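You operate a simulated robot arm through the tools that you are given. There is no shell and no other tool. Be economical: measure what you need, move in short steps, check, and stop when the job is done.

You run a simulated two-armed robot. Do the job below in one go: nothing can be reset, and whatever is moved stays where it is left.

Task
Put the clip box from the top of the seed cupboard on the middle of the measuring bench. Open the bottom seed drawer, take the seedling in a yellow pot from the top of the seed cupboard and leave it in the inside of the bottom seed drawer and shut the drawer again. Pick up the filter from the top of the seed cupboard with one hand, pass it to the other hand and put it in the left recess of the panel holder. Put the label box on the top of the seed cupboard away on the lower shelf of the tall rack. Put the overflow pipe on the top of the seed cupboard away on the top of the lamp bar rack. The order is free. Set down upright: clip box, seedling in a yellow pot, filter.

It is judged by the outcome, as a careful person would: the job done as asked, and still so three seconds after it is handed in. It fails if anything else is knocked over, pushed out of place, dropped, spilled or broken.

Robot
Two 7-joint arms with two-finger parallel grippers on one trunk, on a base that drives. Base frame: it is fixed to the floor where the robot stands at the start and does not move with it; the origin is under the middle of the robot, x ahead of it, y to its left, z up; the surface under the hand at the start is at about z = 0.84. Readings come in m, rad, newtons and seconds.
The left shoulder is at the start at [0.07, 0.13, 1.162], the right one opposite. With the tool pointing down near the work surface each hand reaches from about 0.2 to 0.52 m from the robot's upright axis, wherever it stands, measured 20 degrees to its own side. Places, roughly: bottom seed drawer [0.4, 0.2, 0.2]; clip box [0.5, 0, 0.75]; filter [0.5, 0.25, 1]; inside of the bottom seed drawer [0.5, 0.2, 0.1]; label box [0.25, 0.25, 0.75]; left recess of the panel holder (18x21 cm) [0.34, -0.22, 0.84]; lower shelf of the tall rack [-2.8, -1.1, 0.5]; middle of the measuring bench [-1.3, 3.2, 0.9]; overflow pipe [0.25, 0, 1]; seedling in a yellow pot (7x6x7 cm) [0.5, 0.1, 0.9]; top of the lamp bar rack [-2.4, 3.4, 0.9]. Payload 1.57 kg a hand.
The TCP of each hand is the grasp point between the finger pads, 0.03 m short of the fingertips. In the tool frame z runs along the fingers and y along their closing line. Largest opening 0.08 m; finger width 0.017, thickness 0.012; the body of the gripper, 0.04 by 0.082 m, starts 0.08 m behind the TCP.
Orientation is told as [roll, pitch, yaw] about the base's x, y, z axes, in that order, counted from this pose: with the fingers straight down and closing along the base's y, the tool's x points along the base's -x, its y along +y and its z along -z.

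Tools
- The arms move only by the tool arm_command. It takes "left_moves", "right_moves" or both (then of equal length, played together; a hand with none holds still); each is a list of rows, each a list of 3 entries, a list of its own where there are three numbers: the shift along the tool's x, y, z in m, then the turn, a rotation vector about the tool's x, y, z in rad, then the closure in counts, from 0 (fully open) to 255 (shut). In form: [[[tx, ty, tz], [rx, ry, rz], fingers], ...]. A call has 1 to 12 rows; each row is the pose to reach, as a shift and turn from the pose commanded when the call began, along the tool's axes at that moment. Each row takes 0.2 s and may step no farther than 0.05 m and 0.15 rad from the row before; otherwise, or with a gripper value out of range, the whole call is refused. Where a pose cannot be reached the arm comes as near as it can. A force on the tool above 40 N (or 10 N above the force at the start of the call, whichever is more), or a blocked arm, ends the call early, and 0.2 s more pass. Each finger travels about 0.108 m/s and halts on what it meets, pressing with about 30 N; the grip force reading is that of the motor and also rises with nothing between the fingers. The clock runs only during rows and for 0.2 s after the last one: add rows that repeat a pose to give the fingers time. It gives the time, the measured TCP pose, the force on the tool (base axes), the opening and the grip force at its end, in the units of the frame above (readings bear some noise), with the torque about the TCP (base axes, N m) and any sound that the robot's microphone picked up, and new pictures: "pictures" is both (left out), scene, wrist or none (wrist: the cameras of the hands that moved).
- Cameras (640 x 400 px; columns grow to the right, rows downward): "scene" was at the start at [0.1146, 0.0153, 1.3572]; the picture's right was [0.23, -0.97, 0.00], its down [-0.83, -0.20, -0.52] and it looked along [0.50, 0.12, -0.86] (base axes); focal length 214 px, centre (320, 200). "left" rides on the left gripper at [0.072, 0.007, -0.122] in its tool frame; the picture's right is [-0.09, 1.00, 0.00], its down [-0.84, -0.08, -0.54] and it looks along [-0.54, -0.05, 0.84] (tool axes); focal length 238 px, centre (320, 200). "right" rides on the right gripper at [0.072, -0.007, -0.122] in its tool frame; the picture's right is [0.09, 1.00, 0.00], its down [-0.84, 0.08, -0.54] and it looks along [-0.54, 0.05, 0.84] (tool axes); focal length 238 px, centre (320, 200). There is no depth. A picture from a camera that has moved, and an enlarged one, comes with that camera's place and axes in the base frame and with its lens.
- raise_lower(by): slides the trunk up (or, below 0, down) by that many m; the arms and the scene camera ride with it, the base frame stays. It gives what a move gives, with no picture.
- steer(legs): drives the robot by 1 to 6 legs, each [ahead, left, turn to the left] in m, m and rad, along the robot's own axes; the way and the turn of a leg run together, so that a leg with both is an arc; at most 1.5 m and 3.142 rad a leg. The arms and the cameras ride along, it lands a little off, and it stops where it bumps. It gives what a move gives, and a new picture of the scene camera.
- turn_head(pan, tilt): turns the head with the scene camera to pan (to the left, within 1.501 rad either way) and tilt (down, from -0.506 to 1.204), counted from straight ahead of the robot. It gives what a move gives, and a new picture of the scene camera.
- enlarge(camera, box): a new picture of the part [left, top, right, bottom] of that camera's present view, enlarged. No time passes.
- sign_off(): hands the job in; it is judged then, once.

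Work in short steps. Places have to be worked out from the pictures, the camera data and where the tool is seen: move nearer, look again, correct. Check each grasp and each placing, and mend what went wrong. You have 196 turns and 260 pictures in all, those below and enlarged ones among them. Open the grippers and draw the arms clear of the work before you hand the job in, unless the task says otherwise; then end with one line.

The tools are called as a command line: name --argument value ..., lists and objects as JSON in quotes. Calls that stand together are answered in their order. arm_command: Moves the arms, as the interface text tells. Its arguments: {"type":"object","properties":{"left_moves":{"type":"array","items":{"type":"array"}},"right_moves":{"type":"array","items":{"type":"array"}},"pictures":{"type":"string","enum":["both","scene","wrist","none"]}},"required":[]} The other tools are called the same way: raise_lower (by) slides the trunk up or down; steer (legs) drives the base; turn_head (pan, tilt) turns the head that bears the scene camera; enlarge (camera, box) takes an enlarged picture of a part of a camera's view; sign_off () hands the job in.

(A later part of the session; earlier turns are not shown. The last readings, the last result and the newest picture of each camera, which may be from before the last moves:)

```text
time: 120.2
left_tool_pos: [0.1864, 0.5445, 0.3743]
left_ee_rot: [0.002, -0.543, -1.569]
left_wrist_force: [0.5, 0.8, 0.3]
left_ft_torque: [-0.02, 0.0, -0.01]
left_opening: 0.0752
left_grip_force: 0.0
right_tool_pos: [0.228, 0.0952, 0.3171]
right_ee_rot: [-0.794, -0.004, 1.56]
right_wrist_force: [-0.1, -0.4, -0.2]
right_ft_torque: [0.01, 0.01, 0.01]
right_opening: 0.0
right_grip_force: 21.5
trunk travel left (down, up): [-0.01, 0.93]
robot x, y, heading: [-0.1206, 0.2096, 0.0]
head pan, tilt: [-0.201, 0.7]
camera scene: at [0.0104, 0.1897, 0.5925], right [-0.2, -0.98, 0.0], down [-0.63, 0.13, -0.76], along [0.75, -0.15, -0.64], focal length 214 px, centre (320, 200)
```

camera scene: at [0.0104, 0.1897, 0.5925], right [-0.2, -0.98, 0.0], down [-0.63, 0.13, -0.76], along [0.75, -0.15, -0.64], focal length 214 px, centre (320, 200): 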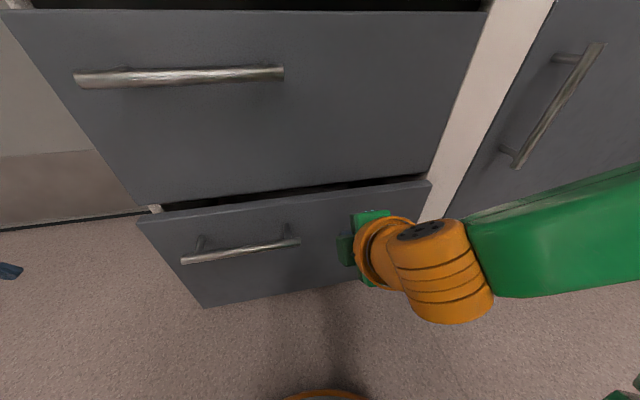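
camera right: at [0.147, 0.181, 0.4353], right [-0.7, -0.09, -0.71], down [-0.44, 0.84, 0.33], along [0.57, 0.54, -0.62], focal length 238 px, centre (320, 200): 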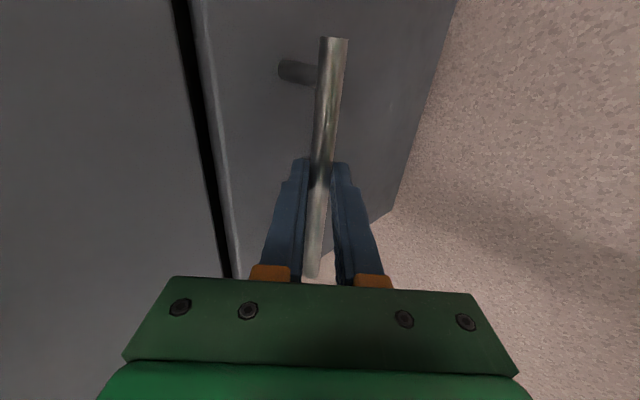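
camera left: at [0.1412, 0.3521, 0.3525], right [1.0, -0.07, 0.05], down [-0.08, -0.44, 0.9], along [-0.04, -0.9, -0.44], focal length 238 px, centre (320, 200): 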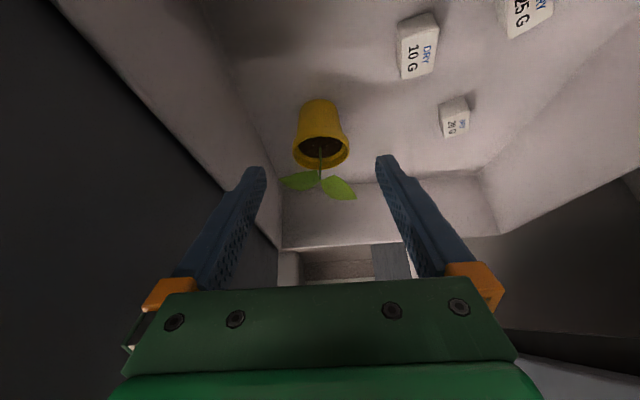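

Nearly shut. Push 2 cm, then another small bit, reading forces.

steer --legs '[[0.02, 0, 0]]'

```text
time: 121.0
left_tool_pos: [0.2058, 0.5456, 0.3743]
left_ee_rot: [0.0, -0.544, -1.566]
left_wrist_force: [-0.1, -1.0, 0.1]
left_ft_torque: [0.01, -0.02, -0.01]
left_opening: 0.0751
left_grip_force: 0.0
right_tool_pos: [0.2482, 0.0962, 0.3177]
right_ee_rot: [-0.797, -0.002, 1.559]
right_wrist_force: [0.2, -0.4, 0.5]
right_ft_torque: [0.03, 0.02, 0.01]
right_opening: 0.0001
right_grip_force: 21.2
trunk travel left (down, up): [-0.01, 0.93]
robot x, y, heading: [-0.0997, 0.211, -0.004]
head pan, tilt: [-0.201, 0.7]
camera scene: at [0.0308, 0.1897, 0.5925], right [-0.2, -0.98, 0.0], down [-0.63, 0.13, -0.76], along [0.75, -0.15, -0.64], focal length 214 px, centre (320, 200)
```

scene: 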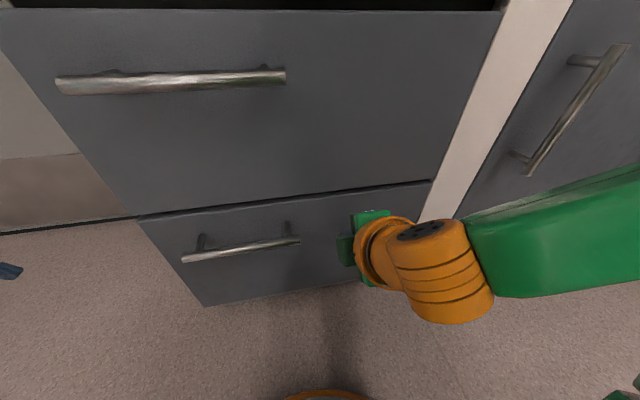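

Looks about flush; one more 1 cm to meet the stop.

steer --legs '[[0.008, 0, 0]]'

enlarge --camera "scene" --box '[100, 120, 480, 320]'

```text
time: 121.7
left_tool_pos: [0.2136, 0.5445, 0.3745]
left_ee_rot: [0.001, -0.543, -1.569]
left_wrist_force: [0.1, -0.1, 0.1]
left_ft_torque: [0.0, -0.01, -0.03]
left_opening: 0.0752
left_grip_force: 0.1
right_tool_pos: [0.2566, 0.0957, 0.3183]
right_ee_rot: [-0.793, -0.005, 1.563]
right_wrist_force: [-1.9, 0.4, -0.9]
right_ft_torque: [-0.02, 0.09, 0.02]
right_opening: 0.0
right_grip_force: 21.3
trunk travel left (down, up): [-0.01, 0.93]
robot x, y, heading: [-0.0931, 0.2044, -0.003]
head pan, tilt: [-0.201, 0.7]
camera scene: at [0.0391, 0.1897, 0.5925], right [-0.2, -0.98, 0.0], down [-0.63, 0.13, -0.76], along [0.75, -0.15, -0.64], focal length 214 px, centre (320, 200)
```

scene: 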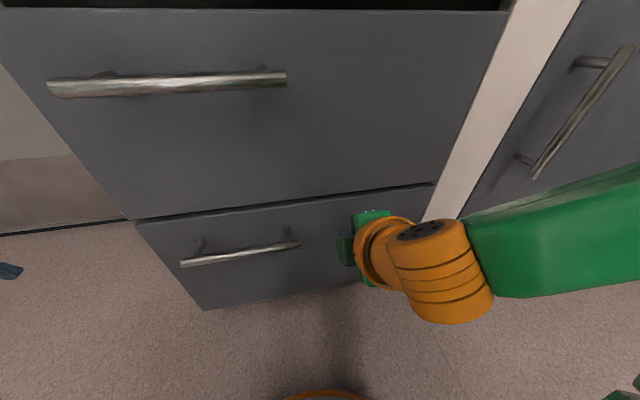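

```text
1.68 times, centred on (290, 220) of scene
camera zoom: at [0.0391, 0.1897, 0.5925], right [-0.2, -0.98, 0.0], down [-0.63, 0.13, -0.76], along [0.75, -0.15, -0.64], focal length 361 px, centre (370, 166)
```

zoom: 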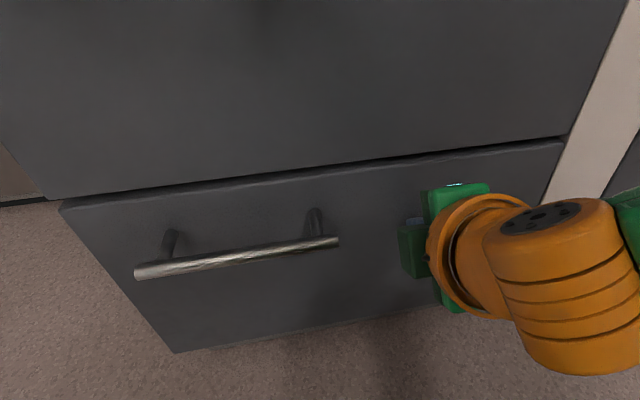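

Another 1 cm to be certain it's at its stop.

steer --legs '[[0.01, 0, 0]]'

```text
time: 122.5
left_tool_pos: [0.2152, 0.5434, 0.3761]
left_ee_rot: [0.005, -0.541, -1.573]
left_wrist_force: [-0.4, 0.0, -1.2]
left_ft_torque: [0.03, 0.01, 0.04]
left_opening: 0.0754
left_grip_force: 0.1
right_tool_pos: [0.2556, 0.0963, 0.3192]
right_ee_rot: [-0.791, -0.004, 1.561]
right_wrist_force: [-13.3, 0.5, 10.4]
right_ft_torque: [0.02, -0.14, 0.04]
right_opening: 0.0
right_grip_force: 21.4
trunk travel left (down, up): [-0.01, 0.93]
robot x, y, heading: [-0.0872, 0.2071, 0.002]
head pan, tilt: [-0.201, 0.7]
stopped in leg 1: the force on the tool passed its limit at 61 N (the readings are from after the stop); the commanded pose is now the measured one
camera scene: at [0.0409, 0.1897, 0.593], right [-0.2, -0.98, 0.0], down [-0.63, 0.13, -0.77], along [0.75, -0.15, -0.64], focal length 214 px, centre (320, 200)
```

scene: 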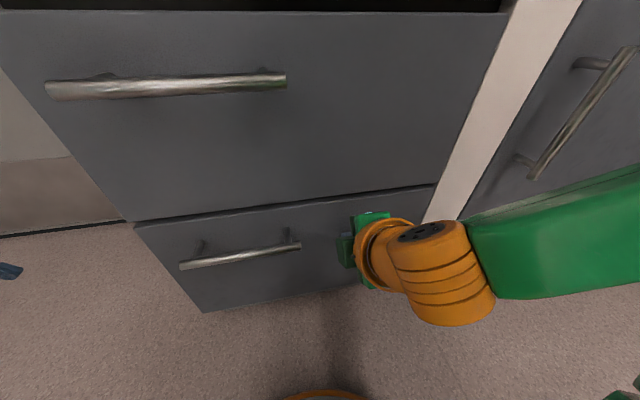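

Drawer is shut at its stop. Back off and raise the trunk again.

steer --legs '[[-0.35, 0, 0]]'

raise_lower --by 0.4

raise_lower --by 0.4

turn_head --pan -0.2 --tilt 0.85

```text
time: 124.7
left_tool_pos: [-0.131, 0.5441, 0.3745]
left_ee_rot: [0.003, -0.542, -1.576]
left_wrist_force: [-0.5, -0.1, 0.3]
left_ft_torque: [0.0, 0.0, 0.04]
left_opening: 0.0753
left_grip_force: 0.0
right_tool_pos: [-0.0949, 0.0946, 0.3164]
right_ee_rot: [-0.787, -0.004, 1.556]
right_wrist_force: [-0.2, -0.8, -0.2]
right_ft_torque: [-0.02, 0.01, -0.02]
right_opening: 0.0
right_grip_force: 21.4
trunk travel left (down, up): [-0.01, 0.93]
robot x, y, heading: [-0.441, 0.2076, -0.007]
head pan, tilt: [-0.201, 0.7]
camera scene: at [-0.308, 0.1901, 0.5925], right [-0.21, -0.98, 0.0], down [-0.63, 0.13, -0.76], along [0.75, -0.16, -0.64], focal length 214 px, centre (320, 200)
```

scene: 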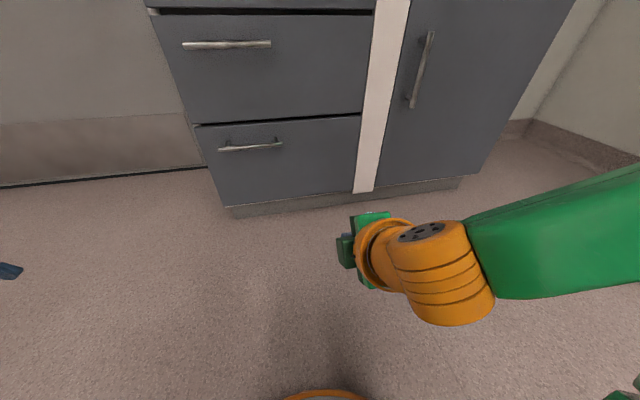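

```text
time: 128.6
left_tool_pos: [-0.1315, 0.5434, 0.7749]
left_ee_rot: [0.001, -0.544, -1.577]
left_wrist_force: [0.3, 0.8, 0.1]
left_ft_torque: [-0.02, -0.04, 0.0]
left_opening: 0.0751
left_grip_force: 0.0
right_tool_pos: [-0.0945, 0.0937, 0.7155]
right_ee_rot: [-0.787, -0.003, 1.558]
right_wrist_force: [-1.3, 0.1, -0.6]
right_ft_torque: [0.04, -0.02, 0.0]
right_opening: 0.0003
right_grip_force: 21.5
trunk travel left (down, up): [-0.41, 0.53]
robot x, y, heading: [-0.4367, 0.2034, -0.012]
head pan, tilt: [-0.201, 0.7]
```

```text
time: 132.4
left_tool_pos: [-0.1323, 0.5435, 1.1749]
left_ee_rot: [0.002, -0.543, -1.576]
left_wrist_force: [-0.3, -0.5, 0.6]
left_ft_torque: [-0.03, -0.02, 0.0]
left_opening: 0.0754
left_grip_force: 0.0
right_tool_pos: [-0.0937, 0.0948, 1.1154]
right_ee_rot: [-0.787, -0.003, 1.557]
right_wrist_force: [-1.0, -0.4, -0.2]
right_ft_torque: [0.0, -0.01, 0.04]
right_opening: 0.0001
right_grip_force: 21.4
trunk travel left (down, up): [-0.81, 0.13]
robot x, y, heading: [-0.4409, 0.2061, -0.009]
head pan, tilt: [-0.201, 0.7]
```

```text
time: 133.1
left_tool_pos: [-0.1319, 0.5428, 1.1741]
left_ee_rot: [0.001, -0.543, -1.576]
left_wrist_force: [-1.0, 0.0, 0.3]
left_ft_torque: [0.04, 0.0, -0.01]
left_opening: 0.0751
left_grip_force: 0.0
right_tool_pos: [-0.0939, 0.0944, 1.116]
right_ee_rot: [-0.785, -0.002, 1.557]
right_wrist_force: [-0.5, -0.5, 0.7]
right_ft_torque: [-0.01, -0.02, 0.03]
right_opening: 0.0001
right_grip_force: 21.2
trunk travel left (down, up): [-0.81, 0.13]
robot x, y, heading: [-0.4405, 0.2064, -0.008]
head pan, tilt: [-0.201, 0.85]
camera scene: at [-0.3145, 0.1916, 1.3803], right [-0.21, -0.98, 0.0], down [-0.73, 0.15, -0.66], along [0.65, -0.14, -0.75], focal length 214 px, centre (320, 200)
```

scene: 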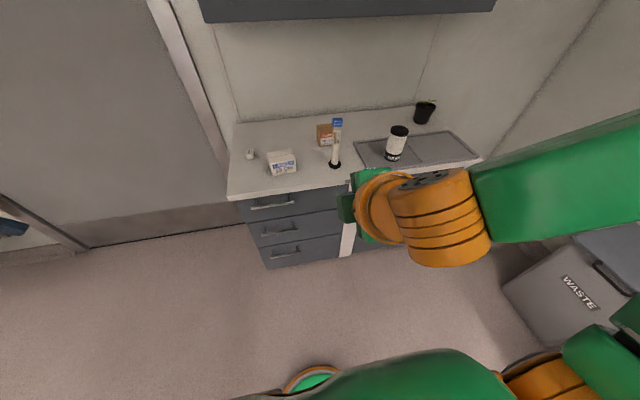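

Everything else is in place. Reorient both hands to the forward-tilted pose with horizontal closing.

arm_command --left_moves '[[[0, 0, 0], [-0.074, 0, -0.122], 0], [[0, 0, 0], [-0.148, 0, -0.244], 0], [[0, 0, 0], [-0.222, 0, -0.366], 0], [[0, 0, 0], [-0.296, 0, -0.488], 0], [[0, 0, 0], [-0.37, 0, -0.61], 0], [[0, 0, 0], [-0.444, 0, -0.732], 0], [[0, 0, 0], [-0.518, 0, -0.855], 0], [[0, 0, 0], [-0.592, 0, -0.977], 0], [[0, 0, 0], [-0.666, 0, -1.099], 0], [[0, 0, 0], [-0.74, 0, -1.221], 0], [[0, 0, 0], [-0.814, 0, -1.343], 0], [[0, 0, 0], [-0.814, 0, -1.343], 0]]' --right_moves '[[[0.01, 0, 0], [0, 0, 0.143], 0], [[0.02, 0, 0], [0, 0, 0.286], 0], [[0.03, 0, 0], [0, 0, 0.429], 0], [[0.04, 0, 0], [0, 0, 0.571], 0], [[0.05, 0, 0], [0, 0, 0.714], 0], [[0.06, 0, 0], [0, 0, 0.857], 0], [[0.07, 0, 0], [0, 0, 1.0], 0], [[0.08, 0, 0], [0, 0, 1.143], 0], [[0.09, 0, 0], [0, 0, 1.286], 0], [[0.1, 0, 0], [0, 0, 1.429], 0], [[0.1, 0, 0], [0, 0, 1.571], 0], [[0.1, 0, 0], [0, 0, 1.571], 0]]' --pictures "both"

```text
time: 135.7
left_tool_pos: [-0.1308, 0.5431, 1.1746]
left_ee_rot: [0.003, -0.545, -0.005]
left_wrist_force: [-0.5, 0.2, -0.5]
left_ft_torque: [-0.07, -0.01, 0.03]
left_opening: 0.08
left_grip_force: 0.0
right_tool_pos: [-0.084, -0.0095, 1.1235]
right_ee_rot: [0.007, -0.786, -0.021]
right_wrist_force: [0.2, -0.3, 0.8]
right_ft_torque: [0.02, 0.0, 0.02]
right_opening: 0.0801
right_grip_force: 0.1
right hand out of reach, approached as far as the arm can: row 1, 2, 3, 4, 5, 6, 7, 8, 9, 10, 11, 12
trunk travel left (down, up): [-0.81, 0.13]
robot x, y, heading: [-0.4408, 0.2087, -0.006]
head pan, tilt: [-0.201, 0.85]
camera scene: at [-0.3144, 0.1918, 1.3802], right [-0.21, -0.98, 0.0], down [-0.74, 0.15, -0.66], along [0.65, -0.14, -0.75], focal length 214 px, centre (320, 200)
camera right: at [-0.223, -0.014, 1.1593], right [-0.05, 1.0, -0.06], down [0.21, 0.07, 0.98], along [0.98, 0.04, -0.21], focal length 238 px, centre (320, 200)
camera left: at [-0.2554, 0.5508, 1.2418], right [0.08, 1.0, 0.05], down [0.43, -0.08, 0.9], along [0.9, -0.05, -0.44], focal length 238 px, centre (320, 200)
```

scene: 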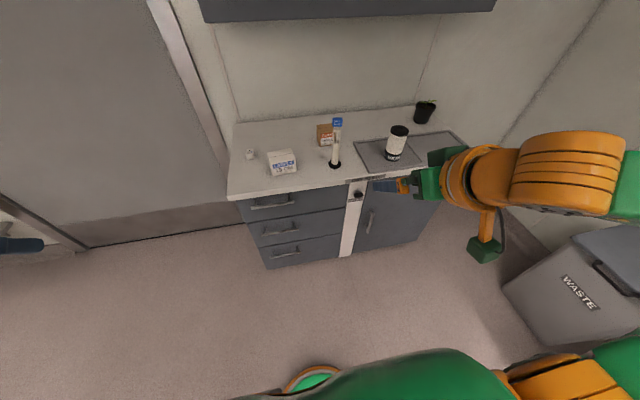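
right: 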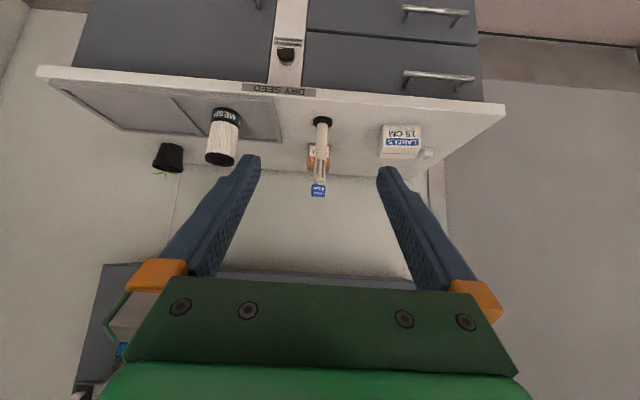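
left: 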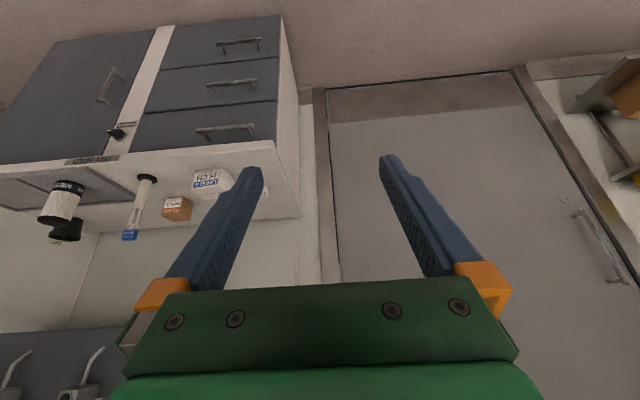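

Right hand is aligned with the pipe in y. Drive ahead 0.22 and lower the trunk 0.2 so the fingers are at mid-tube height, then look.

steer --legs '[[0.22, 0.012, 0]]'

raise_lower --by -0.2

arm_command --right_moves '[[[0, 0, 0], [0, 0, 0], 0]]' --pictures "both"

```text
time: 137.4
left_tool_pos: [0.0905, 0.5542, 1.1758]
left_ee_rot: [0.002, -0.55, -0.007]
left_wrist_force: [-0.2, 0.4, -0.4]
left_ft_torque: [0.02, -0.02, -0.01]
left_opening: 0.0796
left_grip_force: 0.1
right_tool_pos: [0.136, -0.0003, 1.1247]
right_ee_rot: [0.005, -0.787, -0.019]
right_wrist_force: [-0.2, -0.7, -0.9]
right_ft_torque: [-0.03, -0.02, -0.03]
right_opening: 0.0799
right_grip_force: 0.1
trunk travel left (down, up): [-0.81, 0.13]
robot x, y, heading: [-0.2164, 0.2172, -0.012]
head pan, tilt: [-0.201, 0.85]
camera scene: at [-0.0948, 0.2015, 1.3806], right [-0.21, -0.98, 0.0], down [-0.73, 0.16, -0.66], along [0.65, -0.14, -0.75], focal length 214 px, centre (320, 200)
```

scene: 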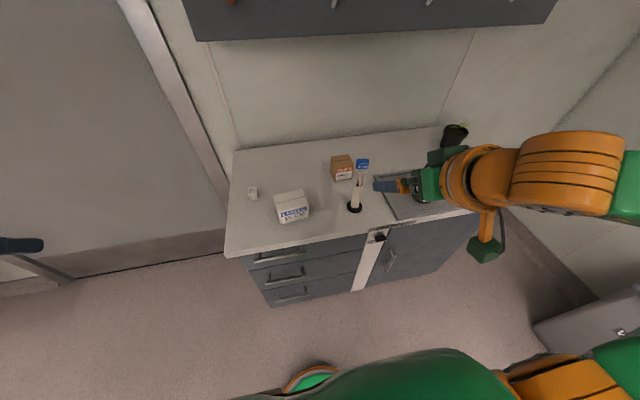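

```text
time: 139.6
left_tool_pos: [0.0913, 0.5528, 0.9753]
left_ee_rot: [0.004, -0.547, -0.006]
left_wrist_force: [-0.1, -0.1, -0.4]
left_ft_torque: [-0.01, 0.01, -0.03]
left_opening: 0.0799
left_grip_force: 0.0
right_tool_pos: [0.1379, 0.0007, 0.9257]
right_ee_rot: [0.007, -0.784, -0.019]
right_wrist_force: [-0.1, 0.0, 0.5]
right_ft_torque: [0.0, -0.01, 0.02]
right_opening: 0.08
right_grip_force: 0.0
trunk travel left (down, up): [-0.61, 0.33]
robot x, y, heading: [-0.2172, 0.2172, -0.005]
head pan, tilt: [-0.201, 0.85]
```

```text
time: 140.0
left_tool_pos: [0.0913, 0.5537, 0.9745]
left_ee_rot: [0.003, -0.548, -0.007]
left_wrist_force: [0.4, 0.4, 0.6]
left_ft_torque: [0.01, -0.01, 0.03]
left_opening: 0.0798
left_grip_force: 0.1
right_tool_pos: [0.1385, 0.0003, 0.9252]
right_ee_rot: [0.007, -0.785, -0.018]
right_wrist_force: [-0.2, -0.3, 0.2]
right_ft_torque: [0.0, 0.02, 0.0]
right_opening: 0.0799
right_grip_force: 0.0
trunk travel left (down, up): [-0.61, 0.33]
robot x, y, heading: [-0.2189, 0.2178, -0.011]
head pan, tilt: [-0.201, 0.85]
camera scene: at [-0.0916, 0.2017, 1.1803], right [-0.21, -0.98, 0.0], down [-0.73, 0.16, -0.66], along [0.65, -0.14, -0.75], focal length 214 px, centre (320, 200)
camera right: at [-0.0005, -0.0042, 0.9593], right [-0.05, 1.0, -0.06], down [0.21, 0.07, 0.98], along [0.98, 0.04, -0.21], focal length 238 px, centre (320, 200)
```

scene: 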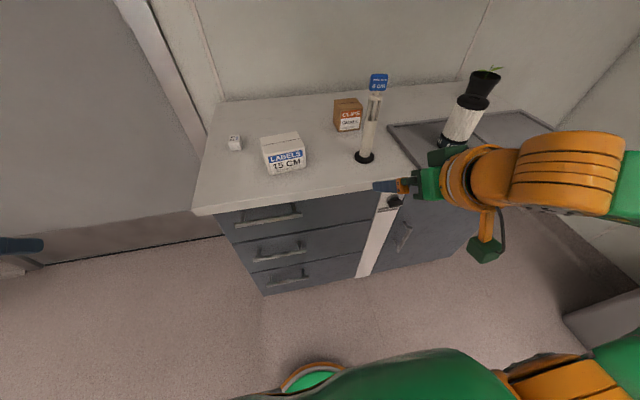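
right: 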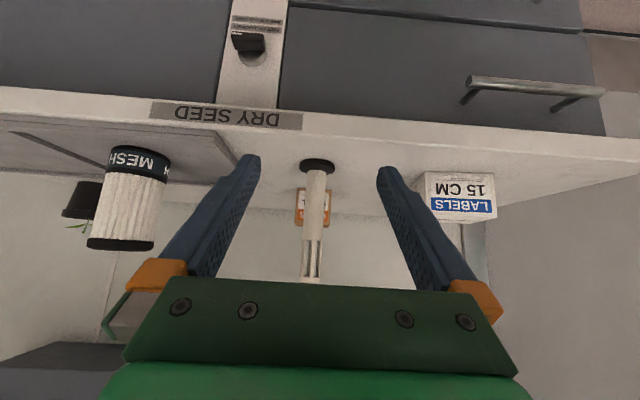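

Pipe is at about x 0.305, y 0.003, well between the fingers; solid tube below z≈0.94. Drive ahead 0.155.

steer --legs '[[0.155, 0.002, 0]]'

arm_command --right_moves '[[[0, 0, 0], [0, 0, 0], 0]]' --pictures "wrist"

```text
time: 141.4
left_tool_pos: [0.2505, 0.5551, 0.9756]
left_ee_rot: [0.006, -0.549, -0.003]
left_wrist_force: [-0.9, 0.5, -0.7]
left_ft_torque: [0.0, 0.01, 0.0]
left_opening: 0.08
left_grip_force: 0.1
right_tool_pos: [0.2972, 0.0017, 0.9246]
right_ee_rot: [0.004, -0.786, -0.016]
right_wrist_force: [0.9, 0.2, 0.4]
right_ft_torque: [0.05, 0.01, -0.01]
right_opening: 0.08
right_grip_force: 0.1
trunk travel left (down, up): [-0.61, 0.33]
robot x, y, heading: [-0.0555, 0.2211, -0.008]
head pan, tilt: [-0.201, 0.85]
camera scene: at [0.0674, 0.2032, 1.1803], right [-0.2, -0.98, 0.0], down [-0.74, 0.15, -0.66], along [0.65, -0.13, -0.75], focal length 214 px, centre (320, 200)
```

scene: 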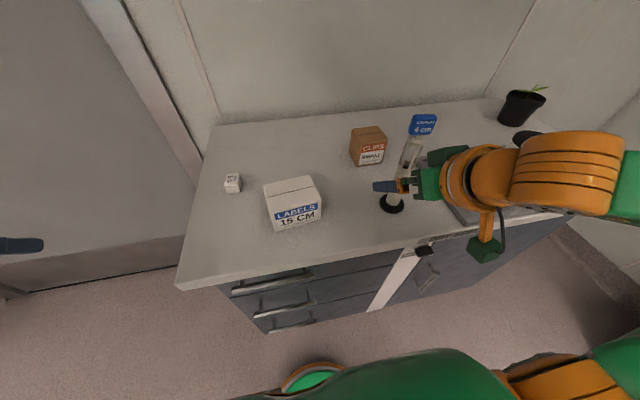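

```text
time: 141.8
left_tool_pos: [0.2502, 0.556, 0.9757]
left_ee_rot: [0.003, -0.547, -0.004]
left_wrist_force: [0.6, -0.1, -0.6]
left_ft_torque: [0.0, -0.01, -0.02]
left_opening: 0.0801
left_grip_force: 0.1
right_tool_pos: [0.2976, 0.0029, 0.9249]
right_ee_rot: [0.005, -0.787, -0.016]
right_wrist_force: [-1.0, 0.2, 0.3]
right_ft_torque: [0.04, -0.03, -0.02]
right_opening: 0.0802
right_grip_force: 0.1
trunk travel left (down, up): [-0.61, 0.33]
robot x, y, heading: [-0.0537, 0.2225, 0.0]
head pan, tilt: [-0.201, 0.85]
camera right: at [0.1594, -0.0025, 0.9595], right [-0.05, 1.0, -0.06], down [0.21, 0.07, 0.98], along [0.98, 0.04, -0.21], focal length 238 px, centre (320, 200)
```

right: 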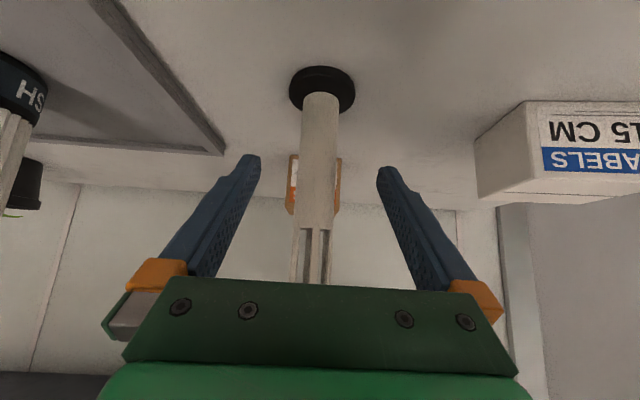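

Tube is centred between the fingers. Close.

arm_command --right_moves '[[[0, 0, 0], [0, 0, 0], 150], [[0, 0, 0], [0, 0, 0], 255], [[0, 0, 0], [0, 0, 0], 255], [[0, 0, 0], [0, 0, 0], 255]]' --pictures "wrist"

```text
time: 142.8
left_tool_pos: [0.2512, 0.5567, 0.9746]
left_ee_rot: [0.002, -0.548, -0.002]
left_wrist_force: [0.8, -0.3, 0.8]
left_ft_torque: [-0.02, -0.02, 0.04]
left_opening: 0.08
left_grip_force: 0.0
right_tool_pos: [0.2982, 0.0033, 0.9249]
right_ee_rot: [0.006, -0.786, -0.016]
right_wrist_force: [0.4, -0.1, 1.1]
right_ft_torque: [-0.09, -0.06, 0.05]
right_opening: 0.024
right_grip_force: 29.8
trunk travel left (down, up): [-0.61, 0.33]
robot x, y, heading: [-0.0568, 0.2216, -0.003]
head pan, tilt: [-0.201, 0.85]
camera right: at [0.1599, -0.0025, 0.9594], right [-0.05, 1.0, -0.06], down [0.21, 0.07, 0.98], along [0.98, 0.04, -0.21], focal length 238 px, centre (320, 200)
```

right: 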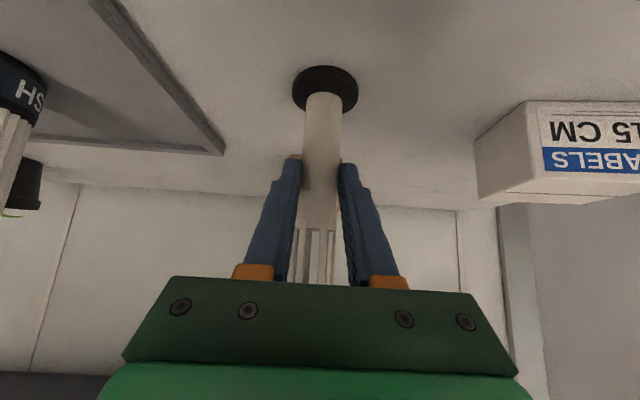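

Pipe gripped (2.4 cm). Lift with the trunk, back away a bit, and shift right to bring the left hand to the clip box.

raise_lower --by 0.22

steer --legs '[[-0.12, 0, 0], [0, -0.44, 0]]'

turn_head --pan 0.2 --tilt 0.9

```text
time: 145.1
left_tool_pos: [0.2511, 0.5547, 1.1951]
left_ee_rot: [0.002, -0.545, -0.002]
left_wrist_force: [0.0, 0.7, 0.0]
left_ft_torque: [-0.03, -0.01, 0.0]
left_opening: 0.08
left_grip_force: 0.0
right_tool_pos: [0.2985, 0.0023, 1.1446]
right_ee_rot: [0.004, -0.787, -0.017]
right_wrist_force: [-1.0, -0.2, -0.4]
right_ft_torque: [-0.04, 0.03, 0.03]
right_opening: 0.0246
right_grip_force: 29.3
trunk travel left (down, up): [-0.83, 0.11]
robot x, y, heading: [-0.0566, 0.2181, -0.007]
head pan, tilt: [-0.201, 0.85]
```

```text
time: 148.6
left_tool_pos: [0.1351, 0.1172, 1.1953]
left_ee_rot: [0.003, -0.546, -0.002]
left_wrist_force: [0.4, -0.3, -0.3]
left_ft_torque: [-0.01, -0.03, -0.02]
left_opening: 0.0801
left_grip_force: 0.1
right_tool_pos: [0.1841, -0.4358, 1.144]
right_ee_rot: [0.005, -0.785, -0.014]
right_wrist_force: [0.1, 0.7, -1.1]
right_ft_torque: [-0.05, -0.01, -0.01]
right_opening: 0.0243
right_grip_force: 29.9
trunk travel left (down, up): [-0.83, 0.11]
robot x, y, heading: [-0.1725, -0.2212, -0.008]
head pan, tilt: [-0.201, 0.85]
camera scene: at [-0.0465, -0.235, 1.4002], right [-0.2, -0.98, 0.0], down [-0.74, 0.15, -0.66], along [0.65, -0.14, -0.75], focal length 214 px, centre (320, 200)
```

scene: 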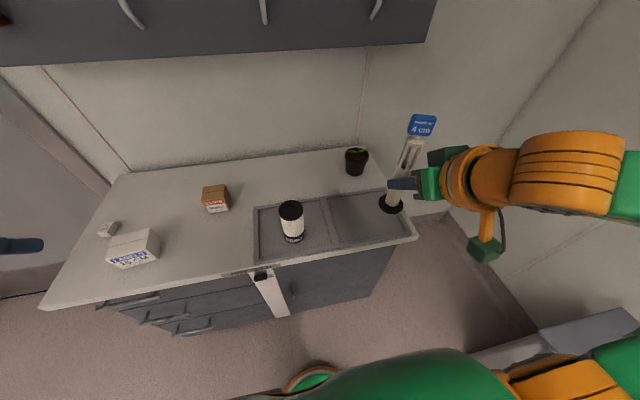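

```text
time: 149.5
left_tool_pos: [0.1355, 0.1147, 1.1942]
left_ee_rot: [0.003, -0.547, -0.003]
left_wrist_force: [-0.6, 0.5, 1.0]
left_ft_torque: [0.0, 0.01, -0.02]
left_opening: 0.0804
left_grip_force: 0.1
right_tool_pos: [0.1844, -0.4378, 1.1443]
right_ee_rot: [0.006, -0.785, -0.017]
right_wrist_force: [0.3, 0.4, -0.4]
right_ft_torque: [0.02, 0.04, 0.03]
right_opening: 0.0241
right_grip_force: 30.3
trunk travel left (down, up): [-0.83, 0.11]
robot x, y, heading: [-0.1726, -0.2197, -0.002]
head pan, tilt: [0.201, 0.901]
camera scene: at [-0.0491, -0.207, 1.3963], right [0.2, -0.98, 0.0], down [-0.77, -0.15, -0.62], along [0.61, 0.12, -0.78], focal length 214 px, centre (320, 200)
```

scene: 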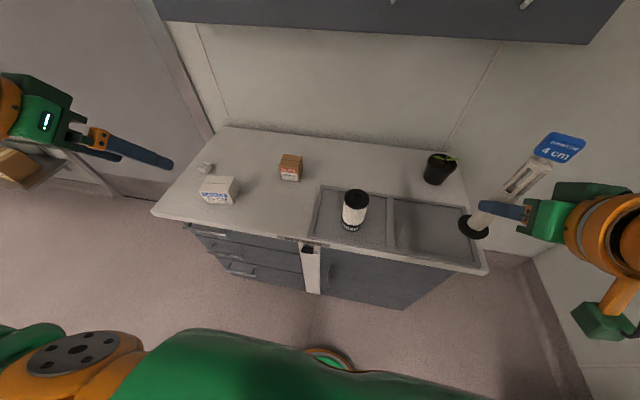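

Pipe is held securely. Drive 0.14 ahead and bring the left hand in front of the clip box.

steer --legs '[[0.14, 0, 0]]'

arm_command --left_moves '[[[0.006, -0.019, 0.039], [0, 0, 0], 0], [[0.0115, -0.038, 0.079], [0, 0, 0], 0], [[0.017, -0.057, 0.118], [0, 0, 0], 0], [[0.023, -0.077, 0.157], [0, 0, 0], 0], [[0.029, -0.096, 0.197], [0, 0, 0], 0], [[0.0345, -0.115, 0.236], [0, 0, 0], 0], [[0.0345, -0.115, 0.236], [0, 0, 0], 0]]' --pictures "wrist"

```text
time: 150.8
left_tool_pos: [0.2673, 0.1155, 1.1952]
left_ee_rot: [0.004, -0.55, 0.0]
left_wrist_force: [0.3, 0.4, -0.6]
left_ft_torque: [-0.03, -0.02, 0.01]
left_opening: 0.08
left_grip_force: 0.0
right_tool_pos: [0.3194, -0.4366, 1.1452]
right_ee_rot: [0.005, -0.788, -0.012]
right_wrist_force: [-0.5, 1.1, -0.9]
right_ft_torque: [-0.01, 0.01, 0.0]
right_opening: 0.0241
right_grip_force: 30.2
trunk travel left (down, up): [-0.83, 0.11]
robot x, y, heading: [-0.0358, -0.2211, 0.001]
head pan, tilt: [0.201, 0.901]
camera scene: at [0.0844, -0.2064, 1.3967], right [0.2, -0.98, 0.0], down [-0.77, -0.16, -0.62], along [0.61, 0.12, -0.78], focal length 214 px, centre (320, 200)
```

scene: 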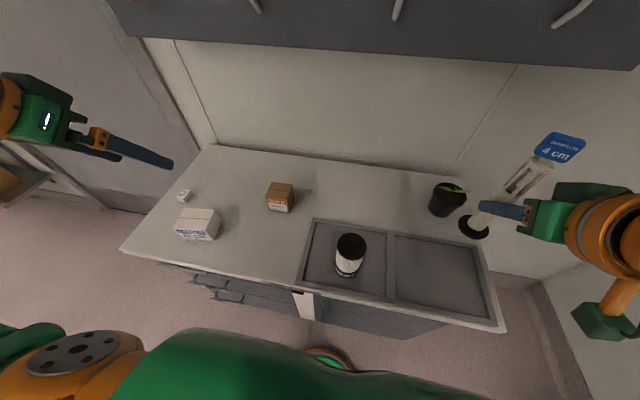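

```text
time: 152.4
left_tool_pos: [0.3646, 0.0008, 0.9726]
left_ee_rot: [0.004, -0.546, 0.0]
left_wrist_force: [0.2, 0.0, 0.0]
left_ft_torque: [0.03, 0.02, -0.04]
left_opening: 0.0801
left_grip_force: 0.0
right_tool_pos: [0.3217, -0.4363, 1.1447]
right_ee_rot: [0.006, -0.785, -0.013]
right_wrist_force: [0.2, -0.5, -0.9]
right_ft_torque: [-0.01, 0.02, -0.02]
right_opening: 0.0242
right_grip_force: 30.3
trunk travel left (down, up): [-0.83, 0.11]
robot x, y, heading: [-0.0344, -0.2217, -0.0]
head pan, tilt: [0.201, 0.901]
camera left: at [0.2407, 0.0072, 1.0395], right [0.08, 1.0, 0.05], down [0.43, -0.08, 0.9], along [0.9, -0.05, -0.44], focal length 238 px, centre (320, 200)
```

left: 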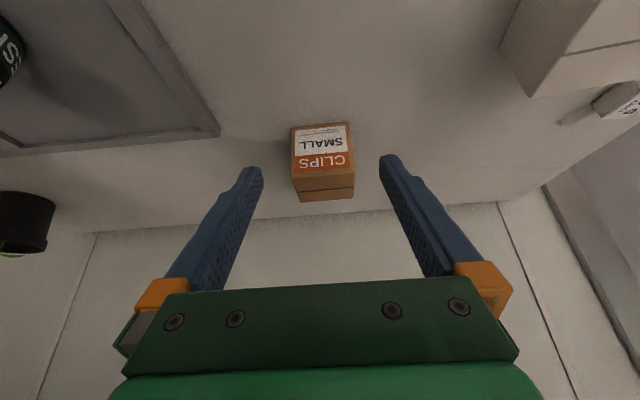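

Clip box is ~6.5 cm wide, centre ≈(0.483,0.002), top z≈0.905. Move the base 4 cm ahead, descend in front of it and slide in.

steer --legs '[[0.04, 0, 0]]'

arm_command --left_moves '[[[0.0245, 0.001, 0.0405], [0, 0, 0], 0], [[0.049, 0.001, 0.0809], [0, 0, 0], 0], [[0.049, 0.001, 0.0809], [0, 0, 0], 0]]' --pictures "wrist"

```text
time: 153.3
left_tool_pos: [0.3986, 0.0014, 0.9765]
left_ee_rot: [0.003, -0.552, 0.0]
left_wrist_force: [-0.6, 0.0, -0.2]
left_ft_torque: [0.03, -0.04, 0.04]
left_opening: 0.08
left_grip_force: 0.1
right_tool_pos: [0.3555, -0.4349, 1.1473]
right_ee_rot: [0.003, -0.793, -0.011]
right_wrist_force: [-0.4, 0.2, -0.7]
right_ft_torque: [0.0, -0.04, 0.01]
right_opening: 0.0243
right_grip_force: 30.1
trunk travel left (down, up): [-0.83, 0.11]
robot x, y, heading: [0.0064, -0.2223, 0.002]
head pan, tilt: [0.201, 0.901]
camera scene: at [0.1196, -0.2063, 1.3971], right [0.2, -0.98, 0.0], down [-0.76, -0.16, -0.63], along [0.61, 0.12, -0.78], focal length 214 px, centre (320, 200)
```

scene: 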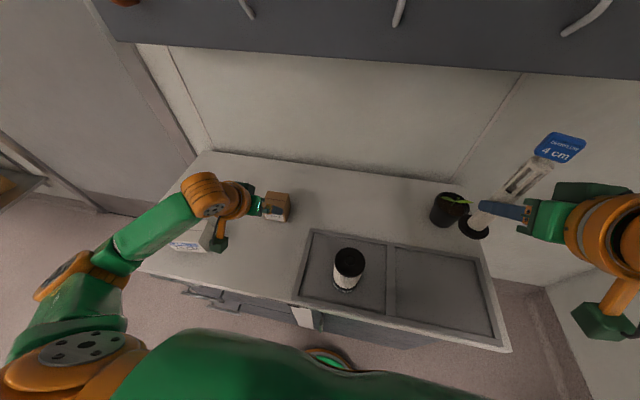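

```text
time: 154.1
left_tool_pos: [0.4052, 0.0036, 0.8787]
left_ee_rot: [0.004, -0.546, 0.001]
left_wrist_force: [-0.5, 0.0, -0.1]
left_ft_torque: [-0.02, 0.03, 0.02]
left_opening: 0.0801
left_grip_force: 0.1
right_tool_pos: [0.3631, -0.4364, 1.1434]
right_ee_rot: [0.005, -0.784, -0.013]
right_wrist_force: [-0.6, 0.2, -0.2]
right_ft_torque: [-0.03, 0.0, 0.01]
right_opening: 0.024
right_grip_force: 30.0
trunk travel left (down, up): [-0.83, 0.11]
robot x, y, heading: [0.0058, -0.2201, -0.001]
head pan, tilt: [0.201, 0.901]
camera left: at [0.2812, 0.0095, 0.9456], right [0.08, 1.0, 0.05], down [0.43, -0.08, 0.9], along [0.9, -0.05, -0.44], focal length 238 px, centre (320, 200)
```

left: 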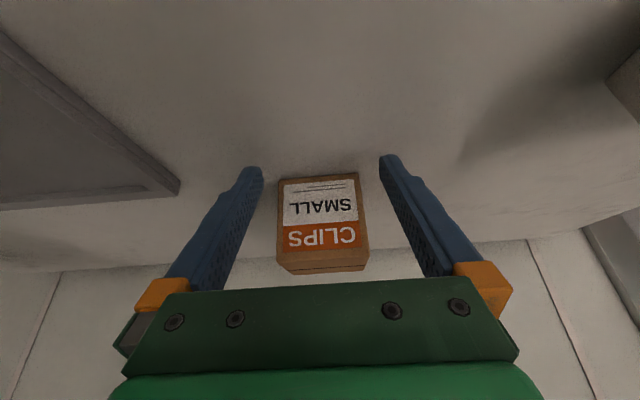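

Box front is ~6.9 cm wide at x 0.453, centred. Shift 3 mm and slide forward 6.5 cm.

arm_command --left_moves '[[[0, -0.003, 0], [0, 0, 0], 0], [[-0.0188, -0.003, 0.0114], [0, 0, 0], 0], [[-0.0376, -0.003, 0.0228], [0, 0, 0], 0], [[-0.0556, -0.003, 0.0337], [0, 0, 0], 0]]' --pictures "wrist"

```text
time: 155.1
left_tool_pos: [0.4682, 0.0005, 0.8783]
left_ee_rot: [0.005, -0.546, 0.002]
left_wrist_force: [-0.1, -0.6, 0.4]
left_ft_torque: [-0.01, 0.01, 0.03]
left_opening: 0.0798
left_grip_force: 0.1
right_tool_pos: [0.3619, -0.4363, 1.1433]
right_ee_rot: [0.005, -0.787, -0.012]
right_wrist_force: [-0.9, -0.3, -0.7]
right_ft_torque: [0.01, 0.02, -0.01]
right_opening: 0.0241
right_grip_force: 30.1
trunk travel left (down, up): [-0.83, 0.11]
robot x, y, heading: [0.0066, -0.223, 0.001]
head pan, tilt: [0.201, 0.901]
camera left: at [0.3449, 0.0068, 0.945], right [0.08, 1.0, 0.05], down [0.43, -0.08, 0.9], along [0.9, -0.05, -0.44], focal length 238 px, centre (320, 200)
```

left: 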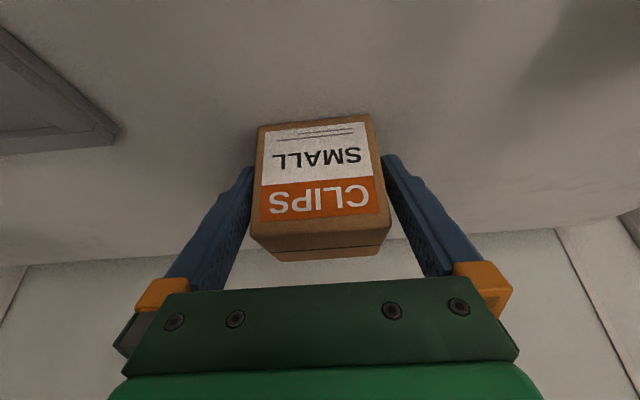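

Fingers straddle the box cleanly. Advance 8 mm and close.

arm_command --left_moves '[[[-0.007, 0, 0.004], [0, 0, 0], 0], [[-0.007, 0, 0.004], [0, 0, 0], 255], [[-0.007, 0, 0.004], [0, 0, 0], 255], [[-0.007, 0, 0.004], [0, 0, 0], 255]]' --pictures "wrist"

arm_command --left_moves '[[[-0.02, 0, -0.033], [0, 0, 0], 255], [[-0.04, 0, -0.066], [0, 0, 0], 255], [[-0.06, 0, -0.099], [0, 0, 0], 255], [[-0.09, 0, -0.14], [0, 0, 0], 255]]' --pictures "wrist"

```text
time: 156.1
left_tool_pos: [0.4763, 0.0009, 0.8792]
left_ee_rot: [0.003, -0.549, 0.001]
left_wrist_force: [1.1, 0.8, 2.0]
left_ft_torque: [0.09, -0.07, 0.01]
left_opening: 0.0677
left_grip_force: 29.9
right_tool_pos: [0.3608, -0.436, 1.1442]
right_ee_rot: [0.005, -0.787, -0.01]
right_wrist_force: [0.7, -0.3, -0.8]
right_ft_torque: [0.03, 0.0, -0.01]
right_opening: 0.0244
right_grip_force: 29.5
trunk travel left (down, up): [-0.83, 0.11]
robot x, y, heading: [0.0057, -0.2255, -0.005]
head pan, tilt: [0.201, 0.901]
camera left: at [0.3527, 0.0072, 0.946], right [0.08, 1.0, 0.05], down [0.43, -0.08, 0.9], along [0.9, -0.05, -0.44], focal length 238 px, centre (320, 200)
```

left: 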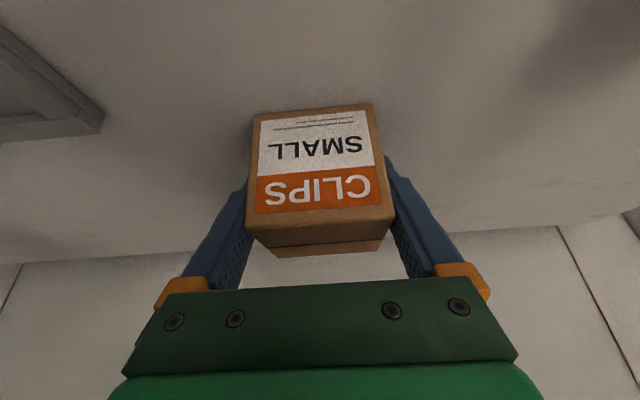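

```text
refused: row 4 steps farther than a row can; nothing moved
```

Gripped (6.8 cm). Lift in legal steps.

arm_command --left_moves '[[[-0.02, 0, -0.033], [0, 0, 0], 255], [[-0.04, 0, -0.066], [0, 0, 0], 255], [[-0.06, 0, -0.099], [0, 0, 0], 255], [[-0.085, 0, -0.14], [0, 0, 0], 255]]' --pictures "wrist"

steer --legs '[[-0.55, 0, 0]]'

```text
time: 157.1
left_tool_pos: [0.4812, 0.0015, 1.0428]
left_ee_rot: [0.004, -0.546, 0.0]
left_wrist_force: [-0.4, -0.8, -1.0]
left_ft_torque: [0.0, 0.01, -0.01]
left_opening: 0.0677
left_grip_force: 30.0
right_tool_pos: [0.3612, -0.4358, 1.1444]
right_ee_rot: [0.004, -0.789, -0.014]
right_wrist_force: [0.9, -0.7, -0.2]
right_ft_torque: [0.03, 0.03, -0.01]
right_opening: 0.0242
right_grip_force: 30.4
trunk travel left (down, up): [-0.83, 0.11]
robot x, y, heading: [0.0033, -0.2192, 0.001]
head pan, tilt: [0.201, 0.901]
camera left: at [0.3575, 0.007, 1.1102], right [0.08, 1.0, 0.05], down [0.43, -0.08, 0.9], along [0.9, -0.05, -0.44], focal length 238 px, centre (320, 200)
```

left: 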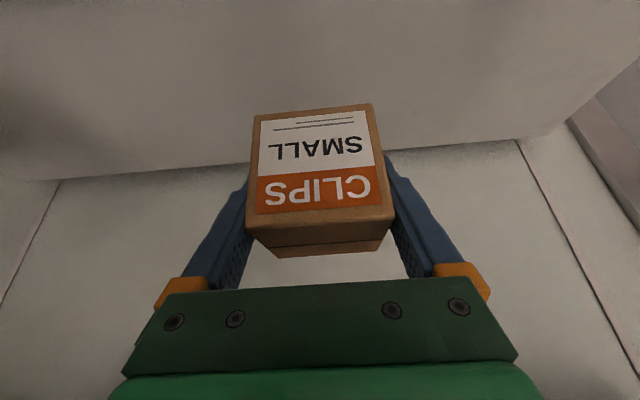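

```text
time: 160.3
left_tool_pos: [-0.0846, 0.002, 1.0416]
left_ee_rot: [0.003, -0.544, 0.0]
left_wrist_force: [-0.7, 0.6, -0.5]
left_ft_torque: [0.0, 0.02, -0.01]
left_opening: 0.068
left_grip_force: 29.8
right_tool_pos: [-0.202, -0.4354, 1.1447]
right_ee_rot: [0.005, -0.784, -0.01]
right_wrist_force: [0.8, 0.0, -1.0]
right_ft_torque: [0.02, 0.01, -0.02]
right_opening: 0.0245
right_grip_force: 29.7
trunk travel left (down, up): [-0.83, 0.11]
robot x, y, heading: [-0.5618, -0.2229, 0.001]
head pan, tilt: [0.201, 0.901]
camera scene: at [-0.4374, -0.2063, 1.3961], right [0.2, -0.98, 0.0], down [-0.77, -0.16, -0.62], along [0.61, 0.12, -0.78], focal length 214 px, centre (320, 200)
```

scene: 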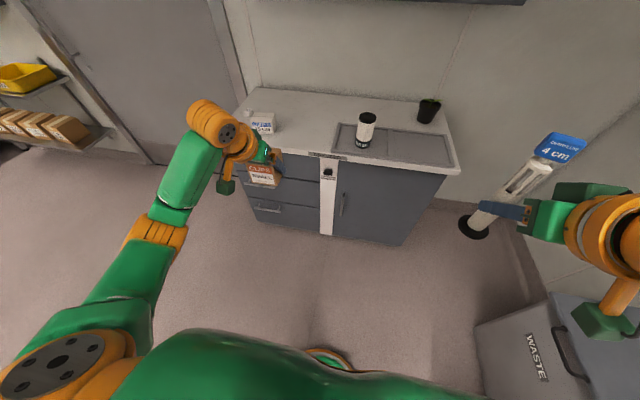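

Both objects are held. Drive back/left into open floor, turn left to face the benches, then look.

steer --legs '[[-0.4, 0.6, 0], [0, 0, 1.571]]'

turn_head --pan 0.2 --tilt 0.35

```text
time: 168.1
left_tool_pos: [-1.2156, 0.8241, 1.0425]
left_ee_rot: [0.003, -0.548, 1.611]
left_wrist_force: [0.2, -0.9, -1.8]
left_ft_torque: [0.0, -0.02, 0.02]
left_opening: 0.0674
left_grip_force: 30.2
right_tool_pos: [-0.7731, 0.7219, 1.1443]
right_ee_rot: [0.005, -0.785, 1.601]
right_wrist_force: [-0.8, 0.6, -0.5]
right_ft_torque: [0.0, 0.05, -0.02]
right_opening: 0.0242
right_grip_force: 30.0
trunk travel left (down, up): [-0.83, 0.11]
robot x, y, heading: [-0.9714, 0.3608, 1.611]
head pan, tilt: [0.201, 0.901]
camera scene: at [-0.9951, 0.4805, 1.3963], right [0.97, 0.24, 0.0], down [0.19, -0.76, -0.62], along [-0.15, 0.6, -0.78], focal length 214 px, centre (320, 200)
```

scene: 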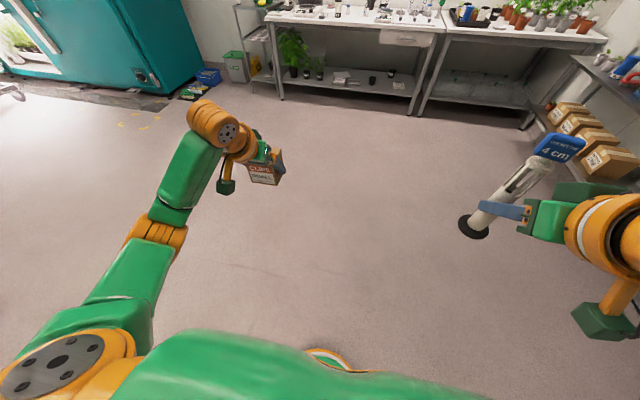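

```text
time: 169.1
left_tool_pos: [-1.2144, 0.8237, 1.0418]
left_ee_rot: [0.004, -0.546, 1.612]
left_wrist_force: [0.0, -0.6, -1.1]
left_ft_torque: [-0.02, 0.02, -0.01]
left_opening: 0.0677
left_grip_force: 30.3
right_tool_pos: [-0.7738, 0.7221, 1.1438]
right_ee_rot: [0.006, -0.785, 1.601]
right_wrist_force: [0.4, -0.1, -0.3]
right_ft_torque: [-0.02, -0.02, 0.01]
right_opening: 0.0241
right_grip_force: 30.4
trunk travel left (down, up): [-0.83, 0.11]
robot x, y, heading: [-0.9737, 0.3581, 1.608]
head pan, tilt: [0.201, 0.351]
camera scene: at [-0.9995, 0.4976, 1.4438], right [0.97, 0.24, 0.0], down [0.08, -0.33, -0.94], along [-0.22, 0.91, -0.34], focal length 214 px, centre (320, 200)
```

scene: 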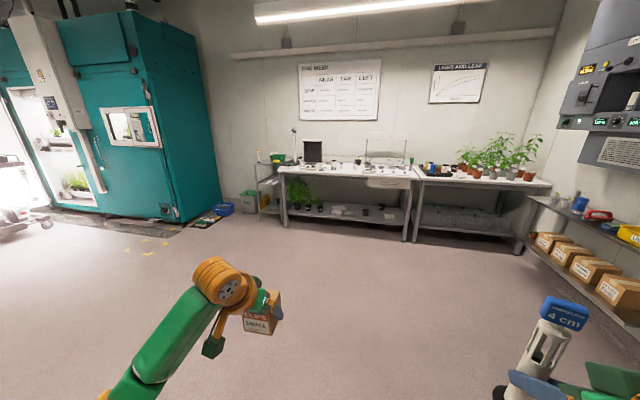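

Enlarge the benches to identify the measuring bench and the lamp bar rack.

enlarge --camera "scene" --box '[230, 110, 430, 235]'

```text
3.20 times, centred on (330, 172) of scene
camera zoom: at [-0.9995, 0.4976, 1.4438], right [0.97, 0.24, 0.0], down [0.08, -0.33, -0.94], along [-0.22, 0.91, -0.34], focal length 686 px, centre (288, 288)
```

zoom: 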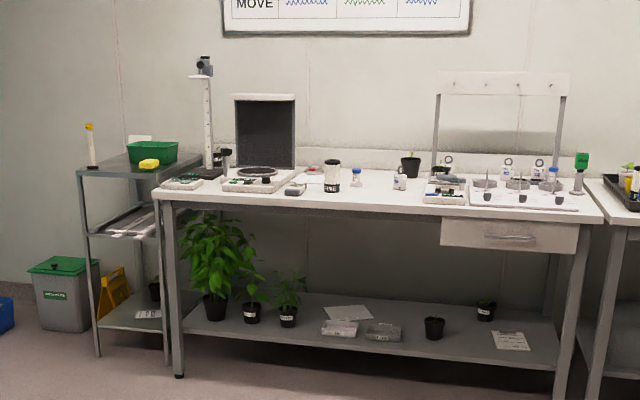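

The measuring bench spans x≈-2.07…-0.51 with front edge y≈2.85; the lamp bar rack is left of it. Drive towards the bench middle and look again.

steer --legs '[[0, 0, -0.037], [1.3, 0, 0], [0.5, 0.1, 0]]'

turn_head --pan 0.1 --tilt 0.65

```text
time: 178.4
left_tool_pos: [-1.3638, 2.5812, 1.0429]
left_ee_rot: [0.002, -0.547, 1.617]
left_wrist_force: [0.4, -0.2, -1.3]
left_ft_torque: [-0.03, 0.0, 0.0]
left_opening: 0.0678
left_grip_force: 30.1
right_tool_pos: [-0.9224, 2.4816, 1.1456]
right_ee_rot: [0.004, -0.787, 1.604]
right_wrist_force: [-0.2, 0.2, -0.4]
right_ft_torque: [-0.03, 0.0, -0.02]
right_opening: 0.0243
right_grip_force: 30.3
trunk travel left (down, up): [-0.83, 0.11]
robot x, y, heading: [-1.1276, 2.1132, 1.616]
head pan, tilt: [0.201, 0.351]
camera scene: at [-1.148, 2.2559, 1.444], right [0.97, 0.24, 0.0], down [0.08, -0.33, -0.94], along [-0.23, 0.91, -0.34], focal length 214 px, centre (320, 200)
```

scene: 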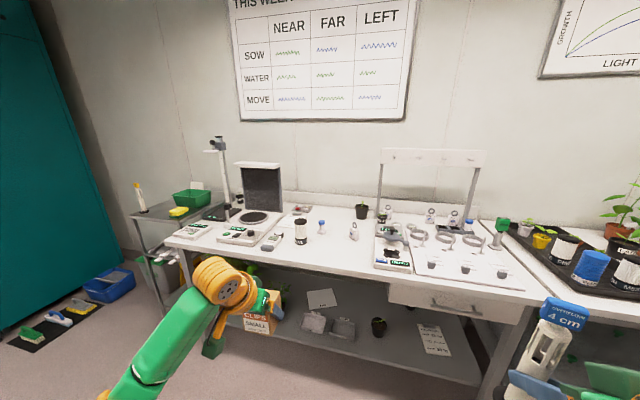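

```text
time: 179.2
left_tool_pos: [-1.3644, 2.5838, 1.0424]
left_ee_rot: [0.003, -0.544, 1.615]
left_wrist_force: [-0.5, -0.1, -0.5]
left_ft_torque: [0.0, 0.02, -0.01]
left_opening: 0.0676
left_grip_force: 30.4
right_tool_pos: [-0.9232, 2.4831, 1.1451]
right_ee_rot: [0.003, -0.787, 1.603]
right_wrist_force: [-0.2, -0.7, -0.6]
right_ft_torque: [-0.02, -0.01, -0.01]
right_opening: 0.0241
right_grip_force: 30.6
trunk travel left (down, up): [-0.83, 0.11]
robot x, y, heading: [-1.1264, 2.1175, 1.618]
head pan, tilt: [0.099, 0.649]
camera scene: at [-1.1385, 2.2535, 1.4168], right [0.99, 0.14, 0.0], down [0.09, -0.6, -0.8], along [-0.11, 0.79, -0.6], focal length 214 px, centre (320, 200)
```

scene: 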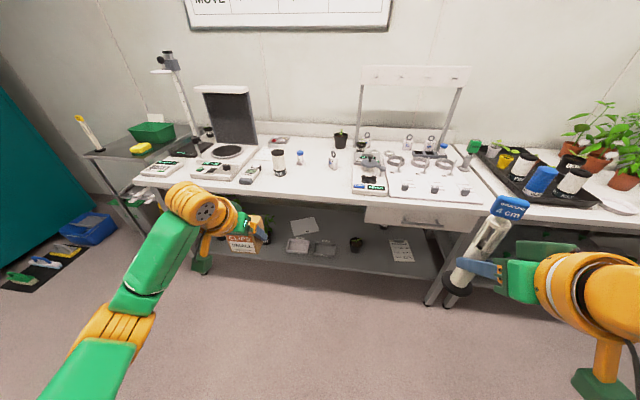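

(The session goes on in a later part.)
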